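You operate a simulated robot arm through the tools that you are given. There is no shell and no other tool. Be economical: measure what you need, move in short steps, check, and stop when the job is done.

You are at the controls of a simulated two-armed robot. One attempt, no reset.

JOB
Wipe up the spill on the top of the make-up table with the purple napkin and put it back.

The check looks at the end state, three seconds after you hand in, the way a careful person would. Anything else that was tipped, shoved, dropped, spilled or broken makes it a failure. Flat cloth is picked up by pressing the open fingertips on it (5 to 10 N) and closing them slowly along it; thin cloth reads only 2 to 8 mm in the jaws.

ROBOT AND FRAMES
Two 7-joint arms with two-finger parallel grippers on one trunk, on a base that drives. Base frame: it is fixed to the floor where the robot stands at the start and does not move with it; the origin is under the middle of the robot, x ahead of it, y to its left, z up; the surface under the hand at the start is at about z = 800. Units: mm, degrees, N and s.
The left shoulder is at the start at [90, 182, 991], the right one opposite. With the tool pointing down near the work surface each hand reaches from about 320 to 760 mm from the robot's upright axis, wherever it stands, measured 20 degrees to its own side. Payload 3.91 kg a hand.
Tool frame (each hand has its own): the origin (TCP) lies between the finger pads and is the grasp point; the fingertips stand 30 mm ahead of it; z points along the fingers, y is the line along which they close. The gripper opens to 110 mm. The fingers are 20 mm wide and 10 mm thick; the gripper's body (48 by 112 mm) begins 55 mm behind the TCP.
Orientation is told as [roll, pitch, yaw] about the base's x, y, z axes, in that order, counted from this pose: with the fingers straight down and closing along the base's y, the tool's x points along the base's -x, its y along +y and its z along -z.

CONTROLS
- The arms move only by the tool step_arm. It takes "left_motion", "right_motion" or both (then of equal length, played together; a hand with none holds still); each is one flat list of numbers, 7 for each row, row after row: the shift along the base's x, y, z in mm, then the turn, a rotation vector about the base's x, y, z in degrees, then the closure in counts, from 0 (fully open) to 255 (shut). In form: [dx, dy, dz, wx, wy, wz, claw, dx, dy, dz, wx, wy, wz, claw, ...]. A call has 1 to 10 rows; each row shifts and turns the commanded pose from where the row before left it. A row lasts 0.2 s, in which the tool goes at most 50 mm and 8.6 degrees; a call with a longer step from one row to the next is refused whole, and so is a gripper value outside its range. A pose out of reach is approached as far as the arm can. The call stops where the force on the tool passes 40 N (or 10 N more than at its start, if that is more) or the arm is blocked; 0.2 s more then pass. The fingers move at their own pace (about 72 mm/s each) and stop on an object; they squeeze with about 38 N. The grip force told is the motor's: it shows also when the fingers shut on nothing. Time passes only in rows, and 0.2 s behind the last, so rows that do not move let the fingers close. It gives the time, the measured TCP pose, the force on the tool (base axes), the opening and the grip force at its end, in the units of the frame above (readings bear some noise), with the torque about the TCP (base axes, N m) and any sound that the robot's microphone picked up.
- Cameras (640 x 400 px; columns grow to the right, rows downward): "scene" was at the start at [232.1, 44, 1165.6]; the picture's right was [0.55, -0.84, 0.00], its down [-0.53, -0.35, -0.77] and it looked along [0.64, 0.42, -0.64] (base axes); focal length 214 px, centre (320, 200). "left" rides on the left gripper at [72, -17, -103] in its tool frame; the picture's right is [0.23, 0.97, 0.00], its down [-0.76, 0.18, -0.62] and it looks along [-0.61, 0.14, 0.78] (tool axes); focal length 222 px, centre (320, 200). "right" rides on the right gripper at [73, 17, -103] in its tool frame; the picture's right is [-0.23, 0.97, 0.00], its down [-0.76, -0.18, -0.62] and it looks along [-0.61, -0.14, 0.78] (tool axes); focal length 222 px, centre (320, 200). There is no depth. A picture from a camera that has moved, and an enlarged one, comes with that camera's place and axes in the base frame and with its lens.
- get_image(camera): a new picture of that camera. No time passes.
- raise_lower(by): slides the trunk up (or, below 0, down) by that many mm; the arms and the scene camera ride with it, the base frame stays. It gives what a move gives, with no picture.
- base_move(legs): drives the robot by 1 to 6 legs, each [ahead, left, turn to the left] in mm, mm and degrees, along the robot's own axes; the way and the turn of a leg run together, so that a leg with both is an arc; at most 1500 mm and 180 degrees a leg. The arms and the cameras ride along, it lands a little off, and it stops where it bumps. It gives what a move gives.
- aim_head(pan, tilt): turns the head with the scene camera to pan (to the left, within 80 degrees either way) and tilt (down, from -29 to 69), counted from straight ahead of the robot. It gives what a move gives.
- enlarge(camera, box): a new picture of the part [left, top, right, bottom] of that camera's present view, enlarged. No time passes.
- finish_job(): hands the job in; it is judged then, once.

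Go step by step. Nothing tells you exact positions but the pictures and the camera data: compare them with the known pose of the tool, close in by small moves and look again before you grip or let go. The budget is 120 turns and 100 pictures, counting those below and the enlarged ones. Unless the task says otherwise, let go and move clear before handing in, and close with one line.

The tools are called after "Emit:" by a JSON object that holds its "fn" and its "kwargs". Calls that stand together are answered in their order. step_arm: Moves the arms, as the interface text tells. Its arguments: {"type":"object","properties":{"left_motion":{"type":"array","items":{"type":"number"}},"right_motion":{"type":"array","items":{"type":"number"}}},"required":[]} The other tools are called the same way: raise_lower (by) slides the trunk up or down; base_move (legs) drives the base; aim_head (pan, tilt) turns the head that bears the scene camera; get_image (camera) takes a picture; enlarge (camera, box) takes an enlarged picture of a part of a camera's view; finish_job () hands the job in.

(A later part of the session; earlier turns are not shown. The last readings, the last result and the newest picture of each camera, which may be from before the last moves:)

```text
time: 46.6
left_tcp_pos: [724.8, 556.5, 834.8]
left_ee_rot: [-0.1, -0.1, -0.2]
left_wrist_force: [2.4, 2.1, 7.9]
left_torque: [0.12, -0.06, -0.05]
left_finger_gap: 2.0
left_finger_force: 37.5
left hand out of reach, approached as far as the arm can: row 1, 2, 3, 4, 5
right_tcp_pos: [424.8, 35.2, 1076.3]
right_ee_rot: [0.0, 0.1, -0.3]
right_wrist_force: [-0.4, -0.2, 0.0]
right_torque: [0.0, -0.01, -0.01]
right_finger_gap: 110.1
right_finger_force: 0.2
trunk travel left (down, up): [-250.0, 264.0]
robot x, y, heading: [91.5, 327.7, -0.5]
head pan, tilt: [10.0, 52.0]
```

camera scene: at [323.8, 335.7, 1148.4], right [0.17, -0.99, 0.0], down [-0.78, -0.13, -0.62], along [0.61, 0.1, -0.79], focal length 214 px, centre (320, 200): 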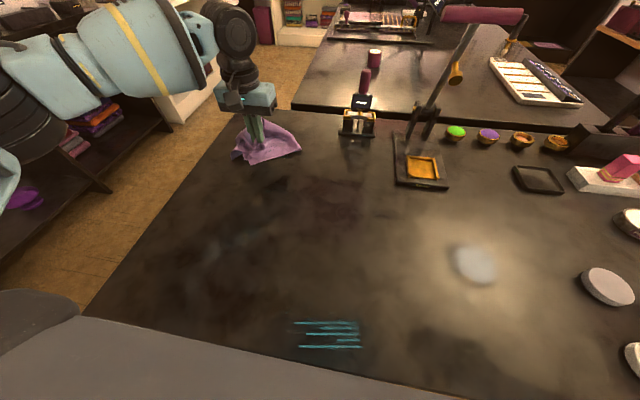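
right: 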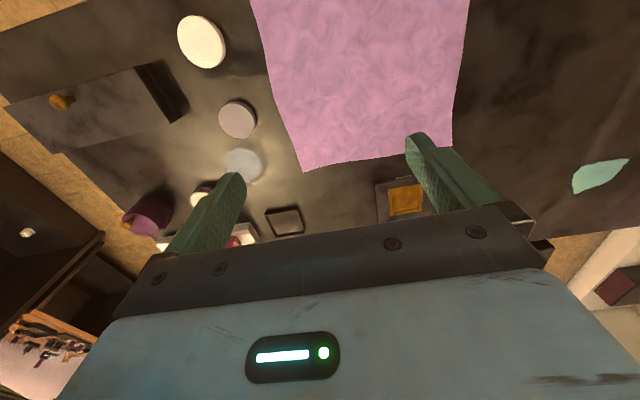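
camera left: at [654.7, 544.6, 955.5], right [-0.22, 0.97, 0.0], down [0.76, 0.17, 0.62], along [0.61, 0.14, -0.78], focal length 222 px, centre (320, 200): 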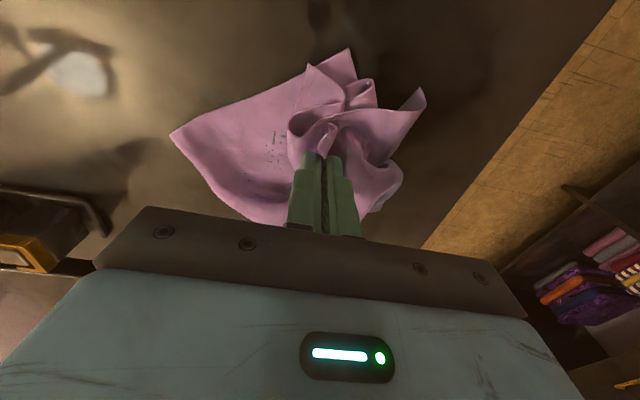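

The arm can't go further inward, so I'll rub with the base instead.

Emit:
{"fn": "base_move", "kwargs": {"legs": [[0, -60, 0], [20, 0, 0], [0, 40, 0], [0, -40, 0]]}}

Emit:
{"fn": "get_image", "kwargs": {"camera": "left"}}

Emit:
{"fn": "enlarge", "kwargs": {"camera": "scene", "box": [180, 60, 380, 200]}}

```text
time: 49.5
left_tcp_pos: [745.6, 495.0, 832.8]
left_ee_rot: [0.0, 0.0, -0.5]
left_wrist_force: [-0.4, 0.1, 2.8]
left_torque: [-0.02, 0.04, -0.03]
left_finger_gap: 1.9
left_finger_force: 38.0
right_tcp_pos: [445.1, -25.8, 1077.4]
right_ee_rot: [0.1, 0.0, -0.4]
right_wrist_force: [-0.6, -0.6, -0.1]
right_torque: [0.04, -0.01, -0.03]
right_finger_gap: 110.3
right_finger_force: 0.0
trunk travel left (down, up): [-250.0, 264.0]
robot x, y, heading: [109.0, 268.9, -0.4]
head pan, tilt: [10.0, 52.0]
```

```text
70 pictures are left
camera left: at [672.0, 479.6, 936.9], right [-0.22, 0.98, 0.0], down [0.76, 0.17, 0.62], along [0.61, 0.14, -0.78], focal length 222 px, centre (320, 200)
```

left: 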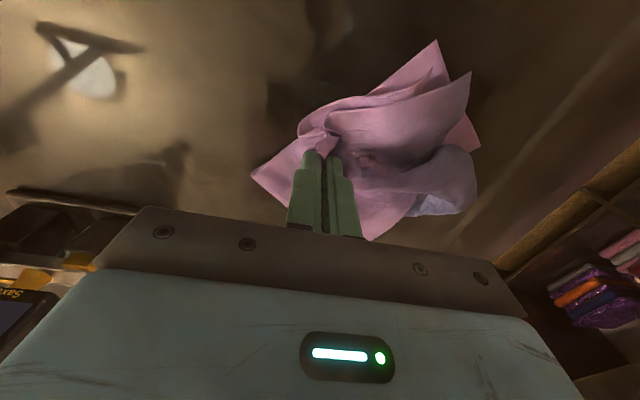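

```text
2.86 times, centred on (280, 130) of scene
camera zoom: at [343.4, 275.3, 1148.4], right [0.17, -0.99, 0.0], down [-0.78, -0.13, -0.62], along [0.61, 0.1, -0.79], focal length 613 px, centre (434, 400)
```

zoom: 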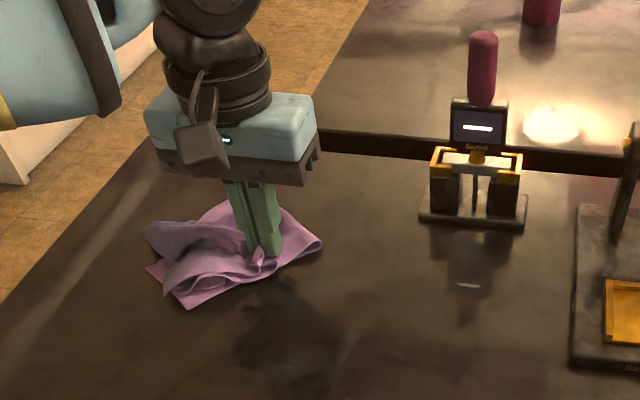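

Emit:
{"fn": "base_move", "kwargs": {"legs": [[0, 70, 0], [15, -70, 0], [0, 70, 0], [-30, -70, 0], [0, 70, 0]]}}

Emit:
{"fn": "step_arm", "kwargs": {"left_motion": [0, 5, 25, 0, 0, 0, 255, -10, 5, 30, 0, 0, 0, 255, -10, 5, 30, 0, 0, 0, 255, -10, 5, 35, 0, 0, 0, 255, -10, 5, 35, 0, 0, 0, 255, -10, 5, 35, 0, 0, 0, 255]}}

Emit:
{"fn": "enlarge", "kwargs": {"camera": "scene", "box": [180, 60, 380, 200]}}

```text
time: 54.3
left_tcp_pos: [731.5, 563.3, 834.0]
left_ee_rot: [0.0, -0.1, -0.4]
left_wrist_force: [-0.5, -0.3, 3.2]
left_torque: [-0.01, 0.01, -0.03]
left_finger_gap: 1.7
left_finger_force: 38.1
right_tcp_pos: [430.5, 43.3, 1078.4]
right_ee_rot: [0.0, -0.1, -0.5]
right_wrist_force: [0.0, -0.4, 0.0]
right_torque: [-0.01, 0.0, 0.01]
right_finger_gap: 110.3
right_finger_force: 0.1
trunk travel left (down, up): [-250.0, 264.0]
robot x, y, heading: [94.8, 334.1, -0.4]
head pan, tilt: [10.0, 52.0]
```

```text
time: 55.7
left_tcp_pos: [681.4, 592.6, 1025.6]
left_ee_rot: [0.0, -0.1, -0.4]
left_wrist_force: [-0.5, -0.5, -1.1]
left_torque: [0.02, 0.03, -0.02]
left_finger_gap: 1.9
left_finger_force: 37.8
right_tcp_pos: [430.2, 42.9, 1078.6]
right_ee_rot: [0.1, -0.1, -0.6]
right_wrist_force: [0.0, -0.2, 0.8]
right_torque: [0.01, -0.01, -0.01]
right_finger_gap: 110.0
right_finger_force: 0.2
trunk travel left (down, up): [-250.0, 264.0]
robot x, y, heading: [92.4, 338.2, -0.4]
head pan, tilt: [10.0, 52.0]
```

```text
2.86 times, centred on (280, 130) of scene
camera zoom: at [328.9, 343.1, 1148.5], right [0.17, -0.99, 0.0], down [-0.78, -0.13, -0.62], along [0.61, 0.1, -0.79], focal length 613 px, centre (434, 400)
```

zoom: 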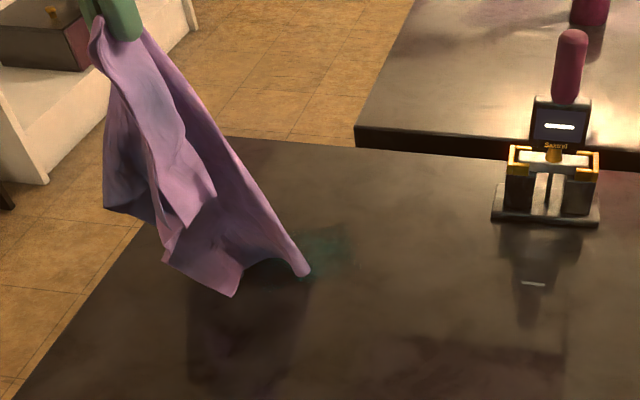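

The spill has faded to a faint patch around [752, 508]. I'll lower the wad right on it and rub more.

Emit:
{"fn": "base_move", "kwargs": {"legs": [[22, -55, 0]]}}

Emit:
{"fn": "step_arm", "kwargs": {"left_motion": [0, 0, -35, 0, 0, 0, 255, 10, -5, -35, 0, 0, 0, 255, 10, -5, -35, 0, 0, 0, 255, 10, -5, -30, 0, 0, 0, 255, 10, -5, -30, 0, 0, 0, 255, 8, -5, -20, 0, 0, 0, 255, 0, 0, -6, 0, 0, 0, 255, 0, 0, 0, 0, 0, 0, 255]}}

Emit:
{"fn": "get_image", "kwargs": {"camera": "left"}}

```text
time: 56.8
left_tcp_pos: [704.4, 537.7, 1023.9]
left_ee_rot: [0.0, 0.0, -0.4]
left_wrist_force: [1.2, -1.1, -0.4]
left_torque: [0.02, 0.01, -0.01]
left_finger_gap: 2.0
left_finger_force: 37.7
right_tcp_pos: [451.9, -12.5, 1076.7]
right_ee_rot: [0.1, 0.0, -0.6]
right_wrist_force: [-1.2, 0.0, 0.2]
right_torque: [0.02, -0.02, -0.04]
right_finger_gap: 110.0
right_finger_force: 0.0
trunk travel left (down, up): [-250.0, 264.0]
robot x, y, heading: [115.9, 281.7, -0.9]
head pan, tilt: [10.0, 52.0]
```

```text
time: 58.6
left_tcp_pos: [753.1, 511.8, 835.3]
left_ee_rot: [0.0, -0.1, -0.4]
left_wrist_force: [1.2, 0.4, 3.3]
left_torque: [0.01, 0.0, -0.02]
left_finger_gap: 1.7
left_finger_force: 38.7
right_tcp_pos: [450.9, -12.0, 1077.5]
right_ee_rot: [-0.1, 0.0, -0.5]
right_wrist_force: [0.9, -0.4, 0.6]
right_torque: [0.02, 0.01, -0.01]
right_finger_gap: 110.1
right_finger_force: 0.1
trunk travel left (down, up): [-250.0, 264.0]
robot x, y, heading: [113.3, 279.1, -0.8]
head pan, tilt: [10.0, 52.0]
```

```text
67 pictures are left
camera left: at [680.2, 497.4, 937.8], right [-0.22, 0.98, 0.0], down [0.76, 0.17, 0.62], along [0.61, 0.14, -0.78], focal length 222 px, centre (320, 200)
```

left: 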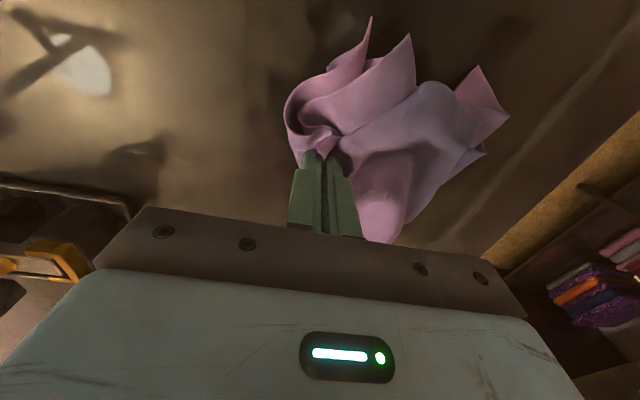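

Emit:
{"fn": "step_arm", "kwargs": {"left_motion": [0, 0, -2, 0, 0, 0, 255, 0, 0, 0, 0, 0, 0, 255]}}

Emit:
{"fn": "base_move", "kwargs": {"legs": [[15, -40, 0], [0, 70, 0], [-15, -70, 0], [0, 70, 0], [-15, -70, 0], [0, 70, 0]]}}

Emit:
{"fn": "base_move", "kwargs": {"legs": [[10, -60, 0], [10, 60, 0], [10, -60, 0], [10, 60, 0], [-20, -60, 0], [-5, 70, 0]]}}

Emit:
{"fn": "step_arm", "kwargs": {"left_motion": [0, 5, 25, 0, 0, 0, 255, -10, 5, 30, 0, 0, 0, 255, -10, 5, 30, 0, 0, 0, 255, -10, 10, 35, 0, 0, 0, 255, -10, 10, 35, 0, 0, 0, 255, -10, 10, 35, 0, 0, 0, 255, -10, 20, 15, 0, 0, 0, 255]}}

Emit:
{"fn": "enlarge", "kwargs": {"camera": "scene", "box": [180, 60, 380, 200]}}

```text
time: 59.2
left_tcp_pos: [752.0, 512.7, 832.3]
left_ee_rot: [0.0, -0.2, -0.4]
left_wrist_force: [2.7, 0.6, 11.8]
left_torque: [0.04, -0.03, -0.05]
left_finger_gap: 1.8
left_finger_force: 38.1
right_tcp_pos: [451.2, -11.3, 1077.3]
right_ee_rot: [0.1, -0.1, -0.6]
right_wrist_force: [0.2, -0.1, -0.6]
right_torque: [0.0, -0.02, 0.0]
right_finger_gap: 109.8
right_finger_force: 0.1
trunk travel left (down, up): [-250.0, 264.0]
robot x, y, heading: [118.0, 281.4, -0.7]
head pan, tilt: [10.0, 52.0]
```

```text
time: 64.7
left_tcp_pos: [737.2, 544.9, 831.7]
left_ee_rot: [0.1, -0.2, -0.3]
left_wrist_force: [0.5, 2.3, 19.9]
left_torque: [0.12, 0.11, -0.01]
left_finger_gap: 2.0
left_finger_force: 38.3
right_tcp_pos: [435.1, 18.9, 1078.8]
right_ee_rot: [0.0, 0.0, -0.5]
right_wrist_force: [0.4, -0.4, -0.4]
right_torque: [-0.03, 0.03, 0.01]
right_finger_gap: 110.0
right_finger_force: 0.0
trunk travel left (down, up): [-250.0, 264.0]
robot x, y, heading: [98.5, 311.9, -0.6]
head pan, tilt: [10.0, 52.0]
```

```text
time: 70.0
left_tcp_pos: [751.6, 557.2, 832.6]
left_ee_rot: [0.0, -0.2, -0.1]
left_wrist_force: [-0.1, 2.6, 16.0]
left_torque: [0.12, 0.12, -0.02]
left_finger_gap: 2.0
left_finger_force: 37.8
right_tcp_pos: [451.6, 28.3, 1077.1]
right_ee_rot: [0.0, -0.1, -0.4]
right_wrist_force: [-1.5, 0.1, 0.3]
right_torque: [-0.01, 0.0, 0.0]
right_finger_gap: 110.0
right_finger_force: 0.1
trunk travel left (down, up): [-250.0, 264.0]
robot x, y, heading: [117.2, 321.8, -0.6]
head pan, tilt: [10.0, 52.0]
```

```text
time: 71.6
left_tcp_pos: [691.4, 624.1, 1039.9]
left_ee_rot: [0.1, -0.1, -0.2]
left_wrist_force: [-0.7, 0.2, 0.6]
left_torque: [0.01, 0.0, 0.0]
left_finger_gap: 1.9
left_finger_force: 37.6
right_tcp_pos: [452.4, 29.7, 1076.6]
right_ee_rot: [0.1, 0.0, -0.4]
right_wrist_force: [0.5, -0.7, 0.0]
right_torque: [-0.01, -0.05, 0.01]
right_finger_gap: 109.9
right_finger_force: 0.1
trunk travel left (down, up): [-250.0, 264.0]
robot x, y, heading: [115.1, 321.2, -0.5]
head pan, tilt: [10.0, 52.0]
```

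```text
2.86 times, centred on (280, 130) of scene
camera zoom: at [350.9, 329.3, 1148.4], right [0.17, -0.99, 0.0], down [-0.78, -0.13, -0.62], along [0.61, 0.1, -0.79], focal length 613 px, centre (434, 400)
```

zoom: 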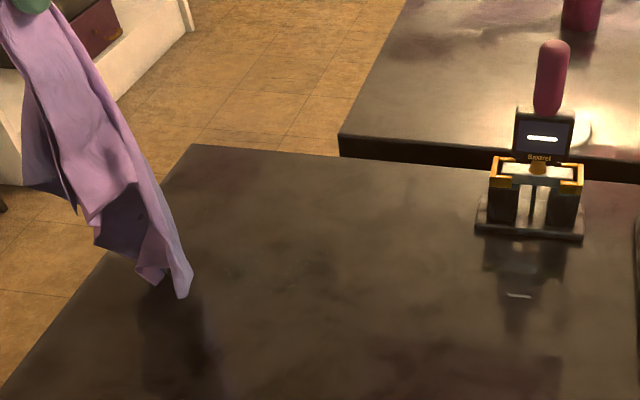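

The spill looks gone; a closer look at that spot to confirm.

Emit:
{"fn": "enlarge", "kwargs": {"camera": "scene", "box": [220, 120, 300, 175]}}

Emit:
{"fn": "get_image", "kwargs": {"camera": "scene"}}

Emit:
{"fn": "get_image", "kwargs": {"camera": "left"}}

```text
7.27 times, centred on (260, 148) of scene
camera zoom: at [350.9, 329.3, 1148.4], right [0.17, -0.99, 0.0], down [-0.78, -0.13, -0.62], along [0.61, 0.1, -0.79], focal length 1560 px, centre (756, 582)
```

zoom: 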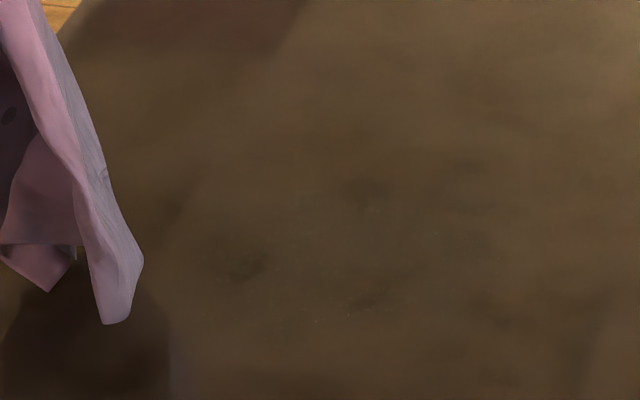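

```text
64 pictures are left
camera scene: at [350.9, 329.3, 1148.4], right [0.17, -0.99, 0.0], down [-0.78, -0.13, -0.62], along [0.61, 0.1, -0.79], focal length 214 px, centre (320, 200)
```

scene: 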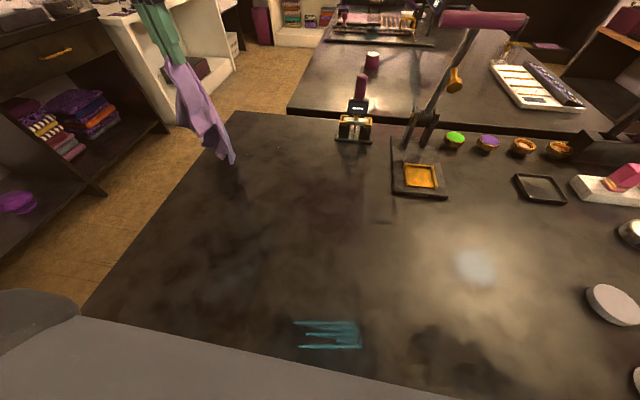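

```text
63 pictures are left
camera left: at [618.9, 607.6, 1143.9], right [-0.23, 0.97, 0.0], down [0.76, 0.18, 0.62], along [0.61, 0.14, -0.78], focal length 222 px, centre (320, 200)
```

left: 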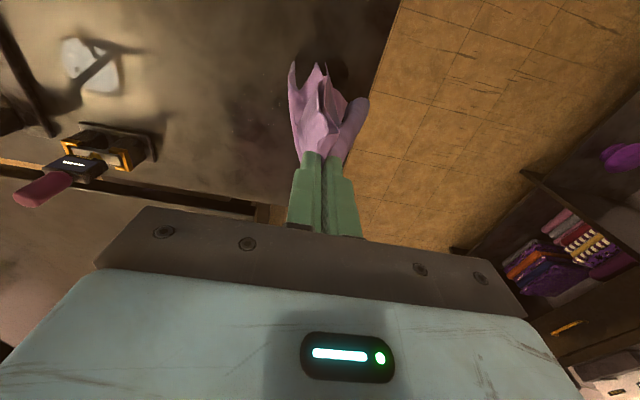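

The patch is gone except for a few tiny specks around [745, 535]. One more rub there for safety.

Emit:
{"fn": "step_arm", "kwargs": {"left_motion": [10, -20, -15, 0, 0, 0, 255, 10, -10, -35, 0, 0, 0, 255, 10, -10, -35, 0, 0, 0, 255, 10, -10, -35, 0, 0, 0, 255, 10, -8, -30, 0, 0, 0, 255, 10, -5, -30, 0, 0, 0, 255, 0, -4, -24, 0, 0, 0, 255, 0, 0, -4, 0, 0, 0, 255, 0, 0, 0, 0, 0, 0, 255]}}

Emit:
{"fn": "base_move", "kwargs": {"legs": [[10, 10, 0], [-10, -80, 0], [-10, 80, 0], [-10, -80, 0], [-15, 80, 0], [0, -70, 0]]}}

Emit:
{"fn": "base_move", "kwargs": {"legs": [[40, 0, 0], [-40, 25, 0], [40, 0, 0], [-40, 25, 0], [35, 0, 0], [0, 20, 0]]}}

Emit:
{"fn": "step_arm", "kwargs": {"left_motion": [0, 5, 25, 0, 0, 0, 255, -10, 5, 30, 0, 0, 0, 255, -10, 5, 30, 0, 0, 0, 255, -10, 10, 35, 0, 0, 0, 255, -10, 10, 35, 0, 0, 0, 255, -10, 10, 35, 0, 0, 0, 255, -10, 20, 15, 0, 0, 0, 255]}}

Emit:
{"fn": "enlarge", "kwargs": {"camera": "scene", "box": [200, 100, 330, 200]}}

```text
time: 73.6
left_tcp_pos: [753.7, 554.3, 833.1]
left_ee_rot: [0.1, -0.6, 0.0]
left_wrist_force: [2.0, 2.9, 21.6]
left_torque: [0.15, -0.05, 0.02]
left_finger_gap: 1.7
left_finger_force: 38.5
right_tcp_pos: [451.2, 27.8, 1078.6]
right_ee_rot: [0.0, -0.2, -0.4]
right_wrist_force: [0.4, -1.4, -0.2]
right_torque: [-0.01, 0.02, -0.03]
right_finger_gap: 109.8
right_finger_force: 0.0
trunk travel left (down, up): [-250.0, 264.0]
robot x, y, heading: [115.4, 319.8, -0.3]
head pan, tilt: [10.0, 52.0]
```

```text
time: 79.2
left_tcp_pos: [717.6, 490.2, 832.7]
left_ee_rot: [0.1, -0.4, -0.2]
left_wrist_force: [0.5, 0.0, 28.0]
left_torque: [0.04, 0.01, -0.01]
left_finger_gap: 2.3
left_finger_force: 38.3
right_tcp_pos: [416.6, -34.3, 1077.6]
right_ee_rot: [0.1, -0.1, -0.4]
right_wrist_force: [-0.3, -0.3, -0.5]
right_torque: [-0.01, 0.0, 0.01]
right_finger_gap: 110.4
right_finger_force: 0.0
trunk travel left (down, up): [-250.0, 264.0]
robot x, y, heading: [79.2, 259.1, -0.5]
head pan, tilt: [10.0, 52.0]
```

```text
time: 82.5
left_tcp_pos: [754.2, 563.5, 832.5]
left_ee_rot: [-0.1, -0.4, -0.1]
left_wrist_force: [2.0, 0.7, 22.0]
left_torque: [0.08, -0.06, -0.03]
left_finger_gap: 2.1
left_finger_force: 37.5
right_tcp_pos: [451.4, 37.6, 1078.7]
right_ee_rot: [-0.1, -0.1, -0.4]
right_wrist_force: [0.8, 0.0, 0.1]
right_torque: [-0.03, 0.0, 0.01]
right_finger_gap: 109.7
right_finger_force: 0.1
trunk travel left (down, up): [-250.0, 264.0]
robot x, y, heading: [120.7, 331.9, -0.4]
head pan, tilt: [10.0, 52.0]
```

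```text
time: 84.1
left_tcp_pos: [694.0, 628.4, 1035.6]
left_ee_rot: [0.0, -0.3, 0.0]
left_wrist_force: [-0.7, 0.0, -0.8]
left_torque: [-0.01, 0.0, -0.06]
left_finger_gap: 1.7
left_finger_force: 38.2
right_tcp_pos: [453.3, 37.9, 1077.6]
right_ee_rot: [0.0, 0.0, -0.4]
right_wrist_force: [-1.0, 0.2, -0.8]
right_torque: [-0.01, -0.01, 0.02]
right_finger_gap: 109.9
right_finger_force: 0.1
trunk travel left (down, up): [-250.0, 264.0]
robot x, y, heading: [115.2, 327.5, -0.5]
head pan, tilt: [10.0, 52.0]
```

```text
4.00 times, centred on (265, 150) of scene
camera zoom: at [351.4, 338.6, 1148.4], right [0.17, -0.99, 0.0], down [-0.78, -0.13, -0.62], along [0.61, 0.1, -0.79], focal length 858 px, centre (540, 400)
```

zoom: 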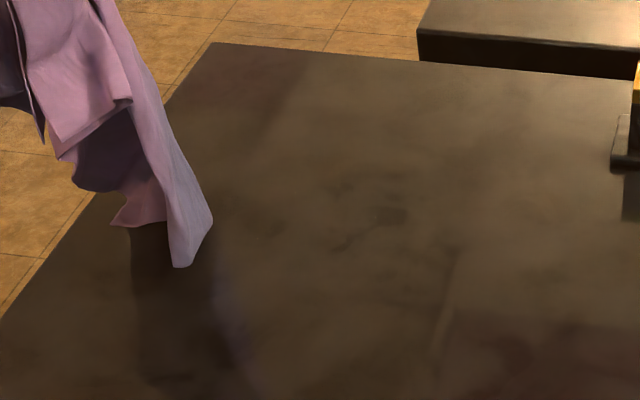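

The spot is clean. Now to put the napkin back: I'll raise it, turn the hand to −90°, and bring it over the empty middle of the table to lay it flat by dragging.

Emit:
{"fn": "step_arm", "kwargs": {"left_motion": [-10, 0, 20, 0, 0, -8.5, 255, -14, -10, 15, 0, 0, -8.5, 255, -14, -10, 10, 0, 0, -8.5, 255, -14, -10, 10, 0, 0, -8.5, 255, -14, -10, 0, 0, 0, -8.5, 255, -14, -10, 0, 0, 0, -8.5, 255, -14, -10, 0, 0, 0, -8.5, 255, -14, -10, 0, 0, 0, -8.5, 255, -14, -10, 0, 0, 0, -8.5, 255, -14, -10, 0, 0, 0, -8.5, 255]}}

Emit:
{"fn": "base_move", "kwargs": {"legs": [[-65, 0, 0], [0, -190, 0]]}}

Emit:
{"fn": "get_image", "kwargs": {"camera": "scene"}}

```text
time: 86.3
left_tcp_pos: [558.8, 536.8, 1091.8]
left_ee_rot: [0.0, -0.2, -85.1]
left_wrist_force: [-0.9, -0.1, -0.7]
left_torque: [0.02, 0.0, -0.01]
left_finger_gap: 1.9
left_finger_force: 37.9
right_tcp_pos: [453.6, 39.2, 1077.7]
right_ee_rot: [0.1, 0.1, -0.4]
right_wrist_force: [-0.7, 0.3, -0.2]
right_torque: [0.02, -0.03, -0.03]
right_finger_gap: 110.1
right_finger_force: 0.1
trunk travel left (down, up): [-250.0, 264.0]
robot x, y, heading: [115.9, 329.9, -0.1]
head pan, tilt: [10.0, 52.0]
```

```text
time: 89.2
left_tcp_pos: [493.0, 343.3, 1093.6]
left_ee_rot: [-0.1, -0.3, -85.3]
left_wrist_force: [0.5, 0.2, -0.4]
left_torque: [-0.02, -0.01, 0.04]
left_finger_gap: 2.2
left_finger_force: 38.5
right_tcp_pos: [385.8, -156.5, 1077.4]
right_ee_rot: [0.1, 0.0, -0.7]
right_wrist_force: [-0.2, -0.3, 0.2]
right_torque: [0.01, -0.01, -0.03]
right_finger_gap: 110.1
right_finger_force: 0.0
trunk travel left (down, up): [-250.0, 264.0]
robot x, y, heading: [51.2, 136.1, -0.6]
head pan, tilt: [10.0, 52.0]
```

```text
61 pictures are left
camera scene: at [284.4, 144.1, 1148.3], right [0.16, -0.99, 0.0], down [-0.78, -0.13, -0.62], along [0.61, 0.1, -0.79], focal length 214 px, centre (320, 200)
```

scene: 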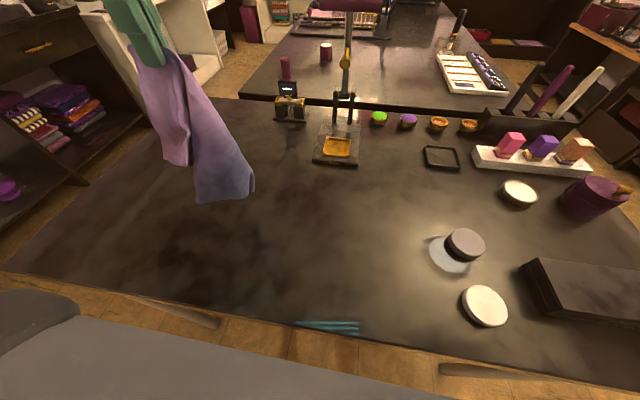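

Now I'll lower the cloth while moving left, so its free end lands and trails.

Emit:
{"fn": "step_arm", "kwargs": {"left_motion": [0, 0, -20, 0, 0, 0, 255, 0, 5, -25, 0, 0, 0, 255, 0, 10, -25, 0, 0, 0, 255, 0, 15, -25, 0, 0, 0, 255, 0, 15, -25, 0, 0, 0, 255, 0, 15, -25, 0, 0, 0, 255, 0, 20, -25, 0, 0, 0, 255, 0, 20, -25, 0, 0, 0, 255, 0, 20, -25, 0, 0, 0, 255, 0, 20, -25, 0, 0, 0, 255]}}

Emit:
{"fn": "step_arm", "kwargs": {"left_motion": [0, 15, -8, 0, 0, 0, 255, 0, 15, 0, 0, 0, 0, 255, 0, 15, 0, 0, 0, 0, 255, 0, 15, 0, 0, 0, 0, 255]}}

Emit:
{"fn": "get_image", "kwargs": {"camera": "scene"}}

```text
time: 91.4
left_tcp_pos: [494.8, 484.1, 847.3]
left_ee_rot: [0.0, -0.4, -85.4]
left_wrist_force: [-1.1, -0.1, 0.6]
left_torque: [-0.04, -0.02, 0.06]
left_finger_gap: 1.9
left_finger_force: 37.5
right_tcp_pos: [385.0, -154.5, 1077.2]
right_ee_rot: [0.1, 0.0, -0.7]
right_wrist_force: [-0.4, 1.0, 0.0]
right_torque: [-0.03, 0.0, 0.02]
right_finger_gap: 109.9
right_finger_force: 0.0
trunk travel left (down, up): [-250.0, 264.0]
robot x, y, heading: [49.4, 138.4, -0.4]
head pan, tilt: [10.0, 52.0]
```

```text
time: 92.4
left_tcp_pos: [494.8, 544.0, 840.0]
left_ee_rot: [0.0, -0.3, -85.4]
left_wrist_force: [0.5, 0.6, 0.1]
left_torque: [-0.02, -0.04, 0.03]
left_finger_gap: 1.6
left_finger_force: 38.3
right_tcp_pos: [384.6, -156.4, 1077.2]
right_ee_rot: [0.0, 0.1, -0.6]
right_wrist_force: [0.0, 0.0, -0.3]
right_torque: [0.02, 0.03, 0.03]
right_finger_gap: 109.9
right_finger_force: 0.0
trunk travel left (down, up): [-250.0, 264.0]
robot x, y, heading: [50.3, 133.0, -0.4]
head pan, tilt: [10.0, 52.0]
```

```text
60 pictures are left
camera scene: at [284.3, 144.5, 1148.4], right [0.16, -0.99, 0.0], down [-0.78, -0.13, -0.62], along [0.61, 0.1, -0.79], focal length 214 px, centre (320, 200)
```

scene: 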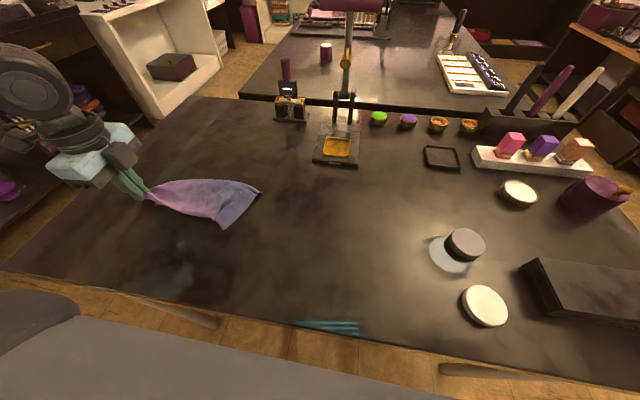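

Emit:
{"fn": "enlarge", "kwargs": {"camera": "scene", "box": [100, 130, 290, 250]}}

Emit:
{"fn": "get_image", "kwargs": {"camera": "left"}}

```text
3.33 times, centred on (195, 190) of scene
camera zoom: at [284.3, 144.5, 1148.4], right [0.16, -0.99, 0.0], down [-0.78, -0.13, -0.62], along [0.61, 0.1, -0.79], focal length 715 px, centre (737, 233)
```

zoom: 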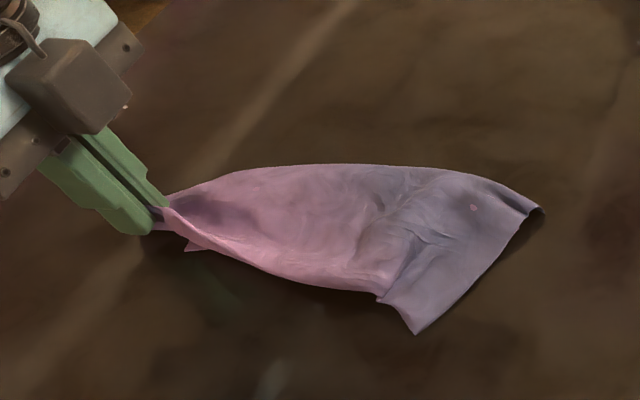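

```text
58 pictures are left
camera left: at [471.0, 616.0, 943.9], right [0.95, 0.3, 0.0], down [0.24, -0.74, 0.63], along [0.19, -0.6, -0.78], focal length 222 px, centre (320, 200)
```

left: 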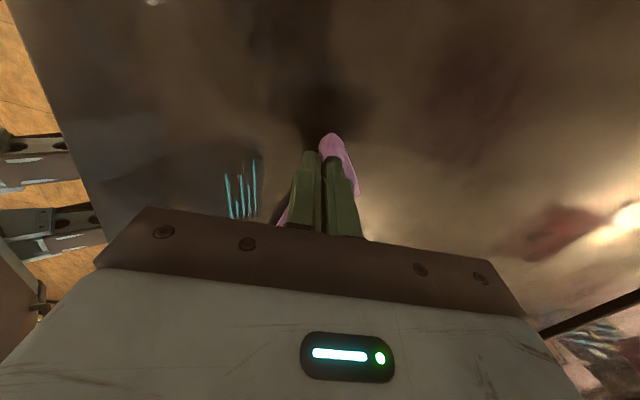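

The free sides have folded underneath. I'll lift again and lay it the other way, toward the right and into its place, so any folded flaps lie on top where I can open them.

Emit:
{"fn": "step_arm", "kwargs": {"left_motion": [0, -5, 25, 0, 0, 0, 255, 0, -5, 25, 0, 0, 0, 255, 0, -5, 25, 0, 0, 0, 255, 0, 0, 25, 0, 0, 0, 255, 0, 0, 25, 0, 0, 0, 255, 0, 0, 25, 0, 0, 0, 255, 0, 0, 25, 0, 0, 0, 255, 0, 0, 25, 0, 0, 0, 255, 0, 0, 25, 0, 0, 0, 255, 0, 0, 25, 0, 0, 0, 255]}}

Emit:
{"fn": "base_move", "kwargs": {"legs": [[0, -225, 0]]}}

Emit:
{"fn": "aim_head", "kwargs": {"pan": 25, "tilt": 50}}

Emit:
{"fn": "get_image", "kwargs": {"camera": "scene"}}

Emit:
{"fn": "get_image", "kwargs": {"camera": "left"}}

```text
time: 94.6
left_tcp_pos: [493.5, 526.4, 1088.2]
left_ee_rot: [0.1, -0.3, -85.4]
left_wrist_force: [0.7, 0.0, -0.6]
left_torque: [0.02, -0.01, 0.03]
left_finger_gap: 1.9
left_finger_force: 38.2
right_tcp_pos: [384.9, -157.1, 1078.1]
right_ee_rot: [0.2, 0.0, -0.6]
right_wrist_force: [-0.1, -0.9, -0.2]
right_torque: [0.03, 0.01, -0.03]
right_finger_gap: 110.1
right_finger_force: 0.1
trunk travel left (down, up): [-250.0, 264.0]
robot x, y, heading: [46.4, 133.8, -0.4]
head pan, tilt: [10.0, 52.0]
```

```text
time: 97.2
left_tcp_pos: [490.2, 295.6, 1088.1]
left_ee_rot: [0.1, -0.4, -85.3]
left_wrist_force: [-0.4, -0.6, -0.7]
left_torque: [0.03, -0.01, 0.01]
left_finger_gap: 1.9
left_finger_force: 37.8
right_tcp_pos: [382.0, -387.8, 1077.6]
right_ee_rot: [0.0, 0.0, -0.6]
right_wrist_force: [0.4, 0.8, 0.3]
right_torque: [0.0, -0.03, -0.03]
right_finger_gap: 110.0
right_finger_force: 0.2
trunk travel left (down, up): [-250.0, 264.0]
robot x, y, heading: [40.5, -98.5, -0.6]
head pan, tilt: [10.0, 52.0]
```

```text
time: 98.0
left_tcp_pos: [491.6, 295.1, 1089.4]
left_ee_rot: [0.0, -0.4, -85.4]
left_wrist_force: [0.2, 0.6, -0.3]
left_torque: [-0.01, -0.03, 0.03]
left_finger_gap: 1.8
left_finger_force: 38.0
right_tcp_pos: [382.5, -388.5, 1078.0]
right_ee_rot: [0.0, 0.0, -0.6]
right_wrist_force: [0.9, 0.6, 0.0]
right_torque: [0.01, -0.03, 0.01]
right_finger_gap: 109.9
right_finger_force: 0.1
trunk travel left (down, up): [-250.0, 264.0]
robot x, y, heading: [46.7, -97.5, -0.6]
head pan, tilt: [25.0, 50.0]
```

```text
57 pictures are left
camera scene: at [278.0, -68.0, 1151.0], right [0.41, -0.91, 0.0], down [-0.7, -0.32, -0.64], along [0.59, 0.27, -0.77], focal length 214 px, centre (320, 200)
```

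scene: 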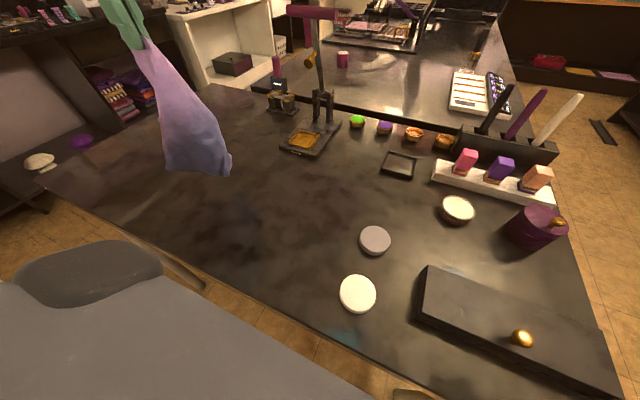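

```text
56 pictures are left
camera left: at [467.6, 368.2, 1192.5], right [0.95, 0.31, 0.0], down [0.24, -0.74, 0.63], along [0.19, -0.6, -0.78], focal length 222 px, centre (320, 200)
```

left: 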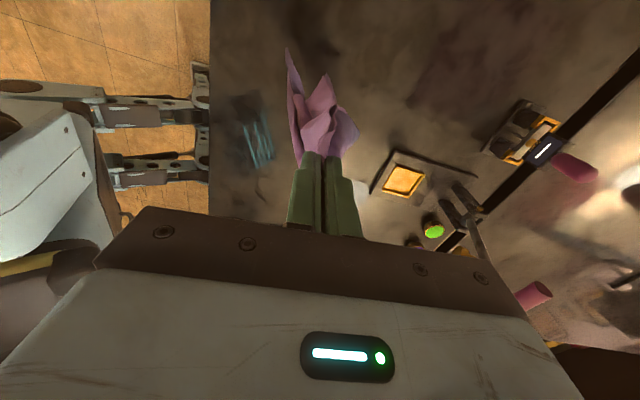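

The folded corners are on the left side of the hanging cloth, so laying it toward the right should put them on top. Lowering now.

Emit:
{"fn": "step_arm", "kwargs": {"left_motion": [0, 0, -20, 0, 0, 0, 255, 0, -5, -25, 0, 0, 0, 255, 0, -10, -25, 0, 0, 0, 255, 0, -15, -25, 0, 0, 0, 255, 0, -15, -25, 0, 0, 0, 255, 0, -20, -25, 0, 0, 0, 255, 0, -25, -25, 0, 0, 0, 255, 0, -25, -25, 0, 0, 0, 255, 0, -25, -25, 0, 0, 0, 255, 0, -25, -20, 0, 0, 0, 255]}}

Emit:
{"fn": "step_arm", "kwargs": {"left_motion": [0, -20, -8, 0, 0, 0, 255, 0, -20, 0, 0, 0, 0, 255, 0, -20, 0, 0, 0, 0, 255, 0, 0, 0, 0, 0, 0, 255]}}

Emit:
{"fn": "get_image", "kwargs": {"camera": "scene"}}

Emit:
{"fn": "get_image", "kwargs": {"camera": "left"}}

```text
time: 100.2
left_tcp_pos: [492.4, 129.8, 849.7]
left_ee_rot: [-0.1, -0.4, -85.3]
left_wrist_force: [0.4, -0.3, 0.3]
left_torque: [0.01, 0.0, 0.02]
left_finger_gap: 1.8
left_finger_force: 38.5
right_tcp_pos: [383.2, -388.6, 1077.4]
right_ee_rot: [0.1, 0.1, -0.6]
right_wrist_force: [0.2, -1.0, 0.8]
right_torque: [0.0, -0.01, 0.02]
right_finger_gap: 110.1
right_finger_force: 0.0
trunk travel left (down, up): [-250.0, 264.0]
robot x, y, heading: [41.5, -92.5, -0.7]
head pan, tilt: [25.0, 50.0]
```

```text
time: 101.2
left_tcp_pos: [490.9, 71.4, 841.5]
left_ee_rot: [0.0, -0.4, -85.3]
left_wrist_force: [0.8, -0.1, -0.3]
left_torque: [0.0, -0.01, 0.04]
left_finger_gap: 2.0
left_finger_force: 38.1
right_tcp_pos: [382.2, -387.3, 1076.7]
right_ee_rot: [0.0, -0.1, -0.6]
right_wrist_force: [0.2, 0.3, -0.6]
right_torque: [-0.04, 0.02, 0.02]
right_finger_gap: 110.1
right_finger_force: 0.1
trunk travel left (down, up): [-250.0, 264.0]
robot x, y, heading: [47.9, -95.1, -0.6]
head pan, tilt: [25.0, 50.0]
```

```text
55 pictures are left
camera scene: at [277.8, -67.9, 1151.0], right [0.41, -0.91, 0.0], down [-0.7, -0.32, -0.64], along [0.59, 0.27, -0.77], focal length 214 px, centre (320, 200)
```

scene: 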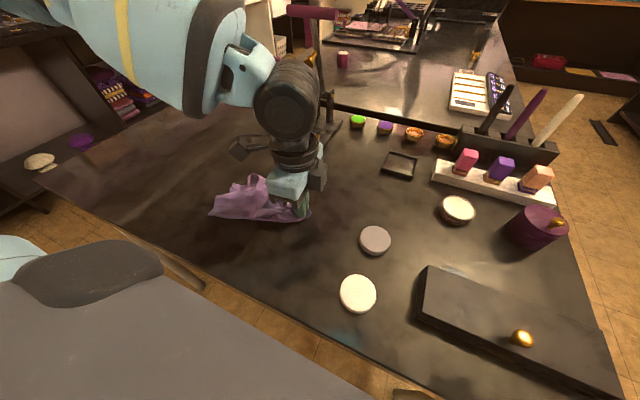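

```text
54 pictures are left
camera left: at [468.4, 143.7, 945.1], right [0.95, 0.31, 0.0], down [0.24, -0.74, 0.63], along [0.19, -0.6, -0.78], focal length 222 px, centre (320, 200)
```

left: 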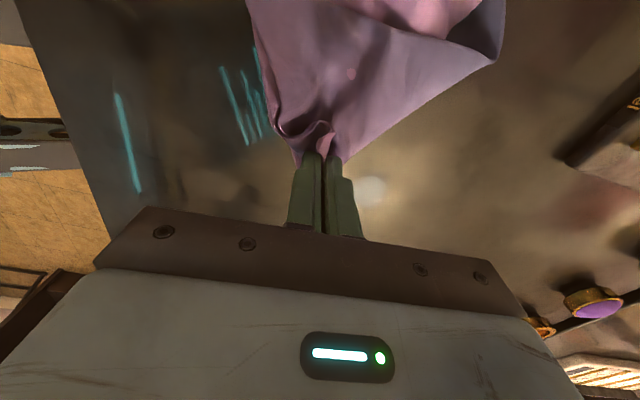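

Emit:
{"fn": "base_move", "kwargs": {"legs": [[0, -45, 0]]}}

Emit:
{"fn": "step_arm", "kwargs": {"left_motion": [0, 0, -7, 0, 0, 0, 255, 0, 0, 0, 0, 0, 0, 240, 0, 0, 0, 0, 0, 0, 225, 0, 0, 5, 0, 0, 0, 200, 0, 0, 20, 0, 0, 0, 180, 0, 5, 35, 0, 0, 0, 150, 0, 10, 40, 0, 0, 0, 116, 0, 20, 40, 0, 0, 0, 116, 0, 30, 35, 0, 0, 0, 116, 0, 40, 25, 0, 0, 0, 116]}}

Emit:
{"fn": "step_arm", "kwargs": {"left_motion": [0, 40, 20, 0, 0, 0, 116, 0, 45, 0, 0, 0, 0, 116, 0, 45, 0, 0, 0, 0, 116, 0, 45, 0, 0, 0, 0, 116]}}

Emit:
{"fn": "get_image", "kwargs": {"camera": "scene"}}

Emit:
{"fn": "get_image", "kwargs": {"camera": "left"}}

```text
time: 102.3
left_tcp_pos: [490.9, 26.4, 841.2]
left_ee_rot: [0.0, -0.3, -85.3]
left_wrist_force: [0.4, 0.0, 0.5]
left_torque: [0.0, -0.03, 0.03]
left_finger_gap: 2.0
left_finger_force: 37.6
right_tcp_pos: [381.5, -435.0, 1076.3]
right_ee_rot: [0.0, 0.0, -0.7]
right_wrist_force: [-0.2, -0.7, 0.1]
right_torque: [0.07, 0.03, 0.02]
right_finger_gap: 109.7
right_finger_force: 0.1
trunk travel left (down, up): [-250.0, 264.0]
robot x, y, heading: [44.7, -138.9, -0.8]
head pan, tilt: [25.0, 50.0]
```

```text
time: 104.5
left_tcp_pos: [491.0, 134.7, 1034.4]
left_ee_rot: [0.0, -0.5, -85.3]
left_wrist_force: [0.0, 0.1, 0.5]
left_torque: [-0.01, -0.02, -0.03]
left_finger_gap: 59.9
left_finger_force: 0.1
right_tcp_pos: [381.4, -432.3, 1078.1]
right_ee_rot: [0.0, -0.1, -0.7]
right_wrist_force: [-0.3, -0.1, -0.8]
right_torque: [-0.02, 0.02, 0.01]
right_finger_gap: 109.9
right_finger_force: 0.0
trunk travel left (down, up): [-250.0, 264.0]
robot x, y, heading: [44.6, -138.1, -0.5]
head pan, tilt: [25.0, 50.0]
```

```text
time: 105.5
left_tcp_pos: [491.7, 307.3, 1054.8]
left_ee_rot: [0.0, -0.4, -85.3]
left_wrist_force: [-0.6, -0.4, 0.3]
left_torque: [0.01, -0.03, 0.0]
left_finger_gap: 59.9
left_finger_force: 0.2
right_tcp_pos: [383.2, -432.8, 1077.2]
right_ee_rot: [0.0, -0.1, -0.6]
right_wrist_force: [0.5, -0.1, 0.0]
right_torque: [0.04, 0.02, -0.03]
right_finger_gap: 109.9
right_finger_force: 0.0
trunk travel left (down, up): [-250.0, 264.0]
robot x, y, heading: [44.9, -143.6, -0.7]
head pan, tilt: [25.0, 50.0]
```

```text
53 pictures are left
camera scene: at [277.5, -112.7, 1151.0], right [0.41, -0.91, 0.0], down [-0.7, -0.32, -0.64], along [0.59, 0.27, -0.77], focal length 214 px, centre (320, 200)
```

scene: 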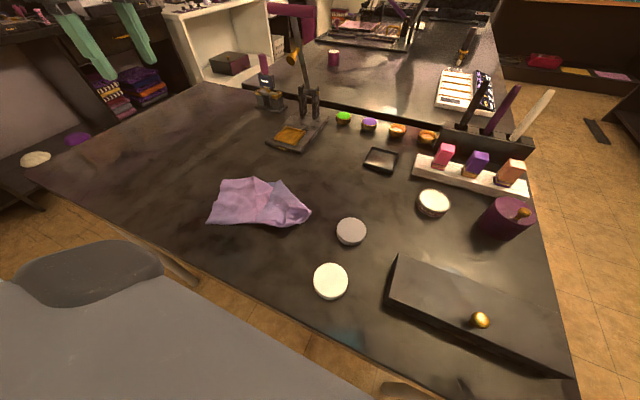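

```text
52 pictures are left
camera left: at [468.5, 379.4, 1157.0], right [0.95, 0.31, 0.0], down [0.24, -0.74, 0.63], along [0.19, -0.6, -0.78], focal length 222 px, centre (320, 200)
```

left: 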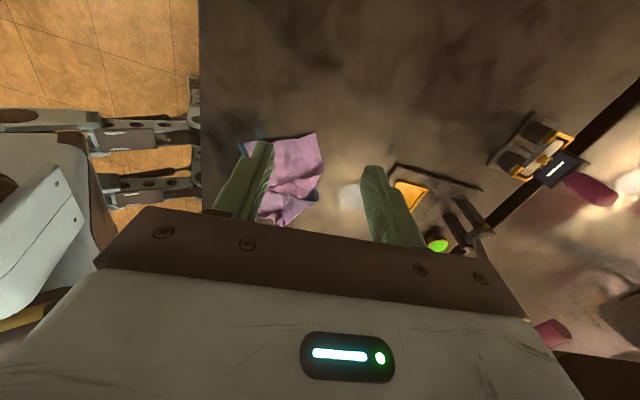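

Emit:
{"fn": "aim_head", "kwargs": {"pan": 38, "tilt": 52}}

Emit:
{"fn": "enlarge", "kwargs": {"camera": "scene", "box": [230, 130, 400, 250]}}

```text
time: 106.2
left_tcp_pos: [492.2, 305.1, 1053.8]
left_ee_rot: [0.0, -0.4, -85.4]
left_wrist_force: [0.1, -0.1, -0.3]
left_torque: [-0.03, 0.0, -0.02]
left_finger_gap: 60.1
left_finger_force: 0.0
right_tcp_pos: [381.5, -434.4, 1076.5]
right_ee_rot: [0.0, 0.1, -0.6]
right_wrist_force: [0.1, 0.0, 0.6]
right_torque: [0.02, 0.0, 0.0]
right_finger_gap: 110.0
right_finger_force: 0.1
trunk travel left (down, up): [-250.0, 264.0]
robot x, y, heading: [45.0, -138.1, -0.4]
head pan, tilt: [38.0, 52.0]
```

```text
3.33 times, centred on (315, 190) of scene
camera zoom: at [267.1, -99.6, 1148.4], right [0.61, -0.79, 0.0], down [-0.63, -0.48, -0.62], along [0.49, 0.37, -0.79], focal length 715 px, centre (337, 233)
```

zoom: 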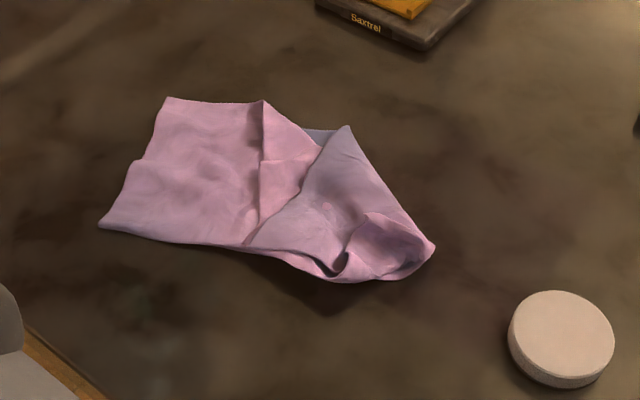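

The napkin is centred in its old place but folded to about half its width. I'll look at it closely from above with the wrist camera.

Emit:
{"fn": "step_arm", "kwargs": {"left_motion": [0, -40, -5, 0, 0, 0, 116, 0, -40, -10, 0, 0, 0, 116, 0, -40, -10, 0, 0, 0, 116, 0, -40, -10, 0, 0, 0, 116, 0, -40, -10, 0, 0, 0, 116]}}

Emit:
{"fn": "enlarge", "kwargs": {"camera": "left", "box": [200, 0, 440, 160]}}

```text
time: 107.4
left_tcp_pos: [490.6, 104.2, 1008.6]
left_ee_rot: [0.1, -0.3, -85.2]
left_wrist_force: [0.2, 0.3, 0.2]
left_torque: [-0.02, -0.01, 0.0]
left_finger_gap: 59.9
left_finger_force: 0.1
right_tcp_pos: [382.9, -434.0, 1076.9]
right_ee_rot: [0.2, 0.0, -0.7]
right_wrist_force: [0.1, -0.2, 0.2]
right_torque: [0.04, -0.03, 0.03]
right_finger_gap: 110.1
right_finger_force: 0.1
trunk travel left (down, up): [-250.0, 264.0]
robot x, y, heading: [44.8, -137.5, -0.3]
head pan, tilt: [38.0, 52.0]
```

```text
2.50 times, centred on (320, 80) of left
camera zoom: at [468.9, 175.7, 1113.0], right [0.95, 0.31, 0.0], down [0.24, -0.74, 0.63], along [0.19, -0.6, -0.78], focal length 555 px, centre (320, 500)
```

zoom: 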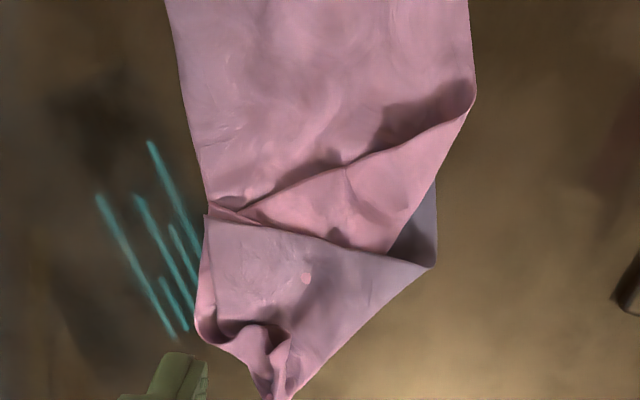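

The napkin is centred where it was, with two corner flaps folded on top. I'll try to open the upper flap (tip near [548, 112]): reposition the base, then turn the hand to yaw 0.

Emit:
{"fn": "base_move", "kwargs": {"legs": [[-40, -60, 0]]}}

Emit:
{"fn": "step_arm", "kwargs": {"left_motion": [8, 5, 0, 0, 0, 8.5, 116, 8, 5, 0, 0, 0, 8.5, 116, 8, 5, 0, 0, 0, 8.5, 116, 8, 5, 0, 0, 0, 8.5, 116, 8, 5, 0, 0, 0, 8.5, 116, 8, 5, -10, 0, 0, 8.5, 116, 8, 5, -15, 0, 0, 8.5, 116, 8, 5, -15, 0, 0, 8.5, 116, 8, 5, -15, 0, 0, 8.5, 116, 8, 5, -15, 0, 0, 8.5, 116]}}

Emit:
{"fn": "get_image", "kwargs": {"camera": "left"}}

Emit:
{"fn": "enlarge", "kwargs": {"camera": "scene", "box": [180, 90, 370, 230]}}

```text
time: 108.6
left_tcp_pos: [451.4, 44.7, 1009.7]
left_ee_rot: [0.0, -0.5, -85.3]
left_wrist_force: [-0.8, 0.4, -0.2]
left_torque: [0.0, 0.02, 0.02]
left_finger_gap: 60.0
left_finger_force: 0.1
right_tcp_pos: [341.6, -493.0, 1077.6]
right_ee_rot: [0.0, 0.0, -0.6]
right_wrist_force: [-0.3, -0.6, -0.5]
right_torque: [0.02, -0.01, -0.01]
right_finger_gap: 109.8
right_finger_force: 0.1
trunk travel left (down, up): [-250.0, 264.0]
robot x, y, heading: [6.4, -198.2, -0.8]
head pan, tilt: [38.0, 52.0]
```

```text
time: 110.8
left_tcp_pos: [532.1, 95.6, 940.5]
left_ee_rot: [0.1, -0.4, -0.2]
left_wrist_force: [0.0, -0.1, 0.3]
left_torque: [-0.02, 0.02, -0.02]
left_finger_gap: 60.2
left_finger_force: 0.0
right_tcp_pos: [341.8, -493.1, 1078.0]
right_ee_rot: [0.0, -0.1, -0.6]
right_wrist_force: [0.3, 1.6, 0.4]
right_torque: [-0.01, 0.01, 0.0]
right_finger_gap: 110.2
right_finger_force: 0.0
trunk travel left (down, up): [-250.0, 264.0]
robot x, y, heading: [2.9, -198.5, -0.8]
head pan, tilt: [38.0, 52.0]
```

```text
49 pictures are left
camera left: at [459.2, 80.2, 1044.0], right [-0.22, 0.97, 0.0], down [0.76, 0.18, 0.63], along [0.61, 0.14, -0.78], focal length 222 px, centre (320, 200)
```

left: 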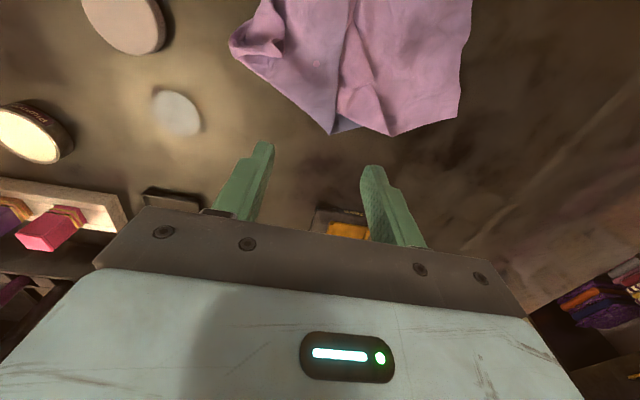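

```text
2.86 times, centred on (275, 160) of scene
camera zoom: at [227.0, -158.5, 1148.3], right [0.61, -0.79, 0.0], down [-0.63, -0.48, -0.62], along [0.49, 0.37, -0.79], focal length 613 px, centre (449, 314)
```

zoom: 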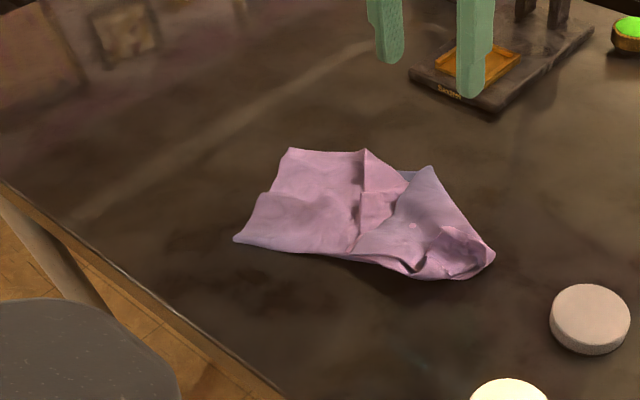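

The flap's tip is at about [550, 113]. I'll lower with a 40 mm opening around it and press gently.

Emit:
{"fn": "step_arm", "kwargs": {"left_motion": [6, 9, -30, 0, 0, 0, 162, 5, 8, -30, 0, 0, 0, 162, 0, 0, -30, 0, 0, 0, 162, 0, 0, -10, 0, 0, 0, 162, 0, 0, -4, 0, 0, 0, 162, 0, 0, 0, 0, 0, 0, 162]}}

Emit:
{"fn": "enlarge", "kwargs": {"camera": "left", "box": [200, 40, 440, 240]}}

```text
time: 112.2
left_tcp_pos: [542.9, 112.5, 836.8]
left_ee_rot: [-0.1, -0.4, -0.3]
left_wrist_force: [-0.4, 0.4, 0.9]
left_torque: [0.03, -0.02, 0.02]
left_finger_gap: 40.2
left_finger_force: 0.1
right_tcp_pos: [341.0, -493.3, 1077.4]
right_ee_rot: [0.0, 0.0, -0.6]
right_wrist_force: [0.2, -0.6, 0.0]
right_torque: [-0.05, 0.0, 0.0]
right_finger_gap: 110.2
right_finger_force: 0.0
trunk travel left (down, up): [-250.0, 264.0]
robot x, y, heading: [8.7, -197.3, -0.7]
head pan, tilt: [38.0, 52.0]
```

```text
2.00 times, centred on (320, 140) of left
camera zoom: at [469.9, 96.7, 939.8], right [-0.22, 0.98, 0.0], down [0.76, 0.17, 0.63], along [0.61, 0.14, -0.78], focal length 444 px, centre (320, 320)
```

zoom: 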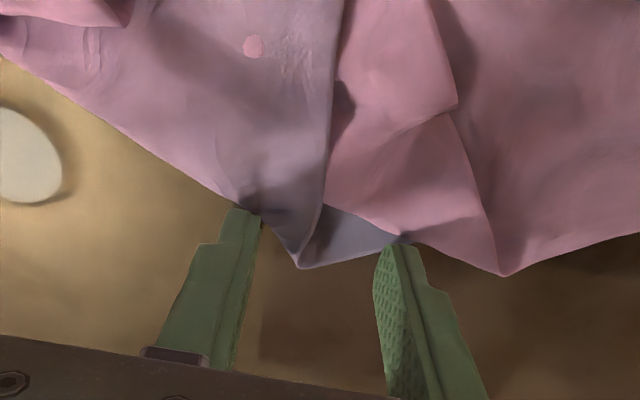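

Emit:
{"fn": "step_arm", "kwargs": {"left_motion": [0, 0, -3, 0, 0, 0, 162, 0, 0, -1, 0, 0, 0, 175, 0, 0, 0, 0, 0, 0, 190, 0, 0, 0, 0, 0, 0, 205, 0, 0, 0, 0, 0, 0, 220, 0, 0, 0, 0, 0, 0, 240, 0, 0, 0, 0, 0, 0, 255, 0, 0, 0, 0, 0, 0, 255]}}

Emit:
{"fn": "step_arm", "kwargs": {"left_motion": [-3, -2, 15, 0, 0, 0, 255, -5, -3, 20, 0, 0, 0, 255, -8, -5, 20, 0, 0, 0, 255, 0, 0, 0, 0, 0, 0, 255]}}

Emit:
{"fn": "enlarge", "kwargs": {"camera": "left", "box": [160, 0, 480, 240]}}

Emit:
{"fn": "enlarge", "kwargs": {"camera": "scene", "box": [180, 90, 370, 230]}}

```text
time: 114.0
left_tcp_pos: [542.4, 111.9, 832.0]
left_ee_rot: [-0.1, -0.5, -0.3]
left_wrist_force: [-0.5, -0.6, 3.9]
left_torque: [-0.05, 0.02, -0.01]
left_finger_gap: 1.8
left_finger_force: 38.7
right_tcp_pos: [340.8, -492.5, 1076.7]
right_ee_rot: [0.0, 0.0, -0.5]
right_wrist_force: [0.0, -0.1, 0.2]
right_torque: [-0.01, -0.01, -0.01]
right_finger_gap: 109.9
right_finger_force: 0.0
trunk travel left (down, up): [-250.0, 264.0]
robot x, y, heading: [6.0, -199.7, -0.8]
head pan, tilt: [38.0, 52.0]
```

```text
time: 115.0
left_tcp_pos: [527.2, 101.4, 887.2]
left_ee_rot: [0.1, -0.4, -0.3]
left_wrist_force: [0.6, -0.5, -0.3]
left_torque: [-0.02, 0.0, 0.0]
left_finger_gap: 1.7
left_finger_force: 38.3
right_tcp_pos: [341.7, -492.9, 1078.3]
right_ee_rot: [-0.1, 0.0, -0.6]
right_wrist_force: [0.2, -0.3, 0.1]
right_torque: [-0.02, 0.03, 0.01]
right_finger_gap: 110.0
right_finger_force: 0.0
trunk travel left (down, up): [-250.0, 264.0]
robot x, y, heading: [4.5, -200.0, -0.7]
head pan, tilt: [38.0, 52.0]
```

```text
1.67 times, centred on (320, 120) of left
camera zoom: at [453.7, 86.7, 990.1], right [-0.22, 0.97, 0.0], down [0.76, 0.17, 0.63], along [0.61, 0.14, -0.78], focal length 370 px, centre (320, 333)
```

zoom: 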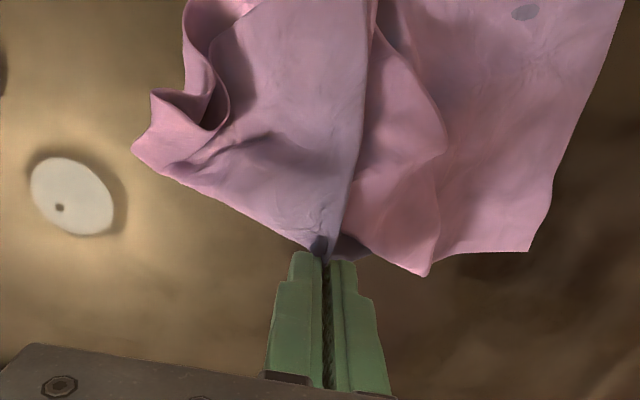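

```text
2.86 times, centred on (275, 160) of scene
camera zoom: at [226.9, -158.5, 1148.3], right [0.61, -0.79, 0.0], down [-0.63, -0.48, -0.62], along [0.49, 0.37, -0.79], focal length 613 px, centre (449, 314)
```

zoom: 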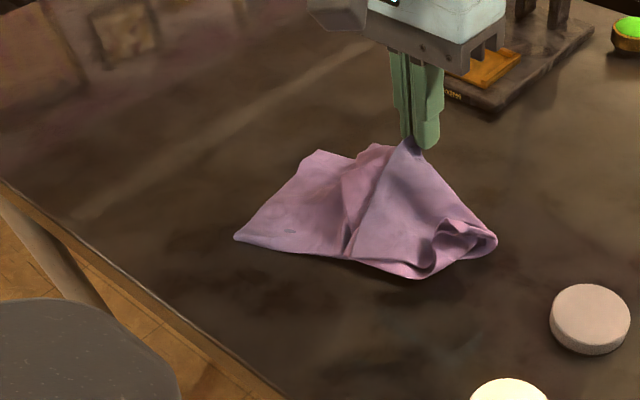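

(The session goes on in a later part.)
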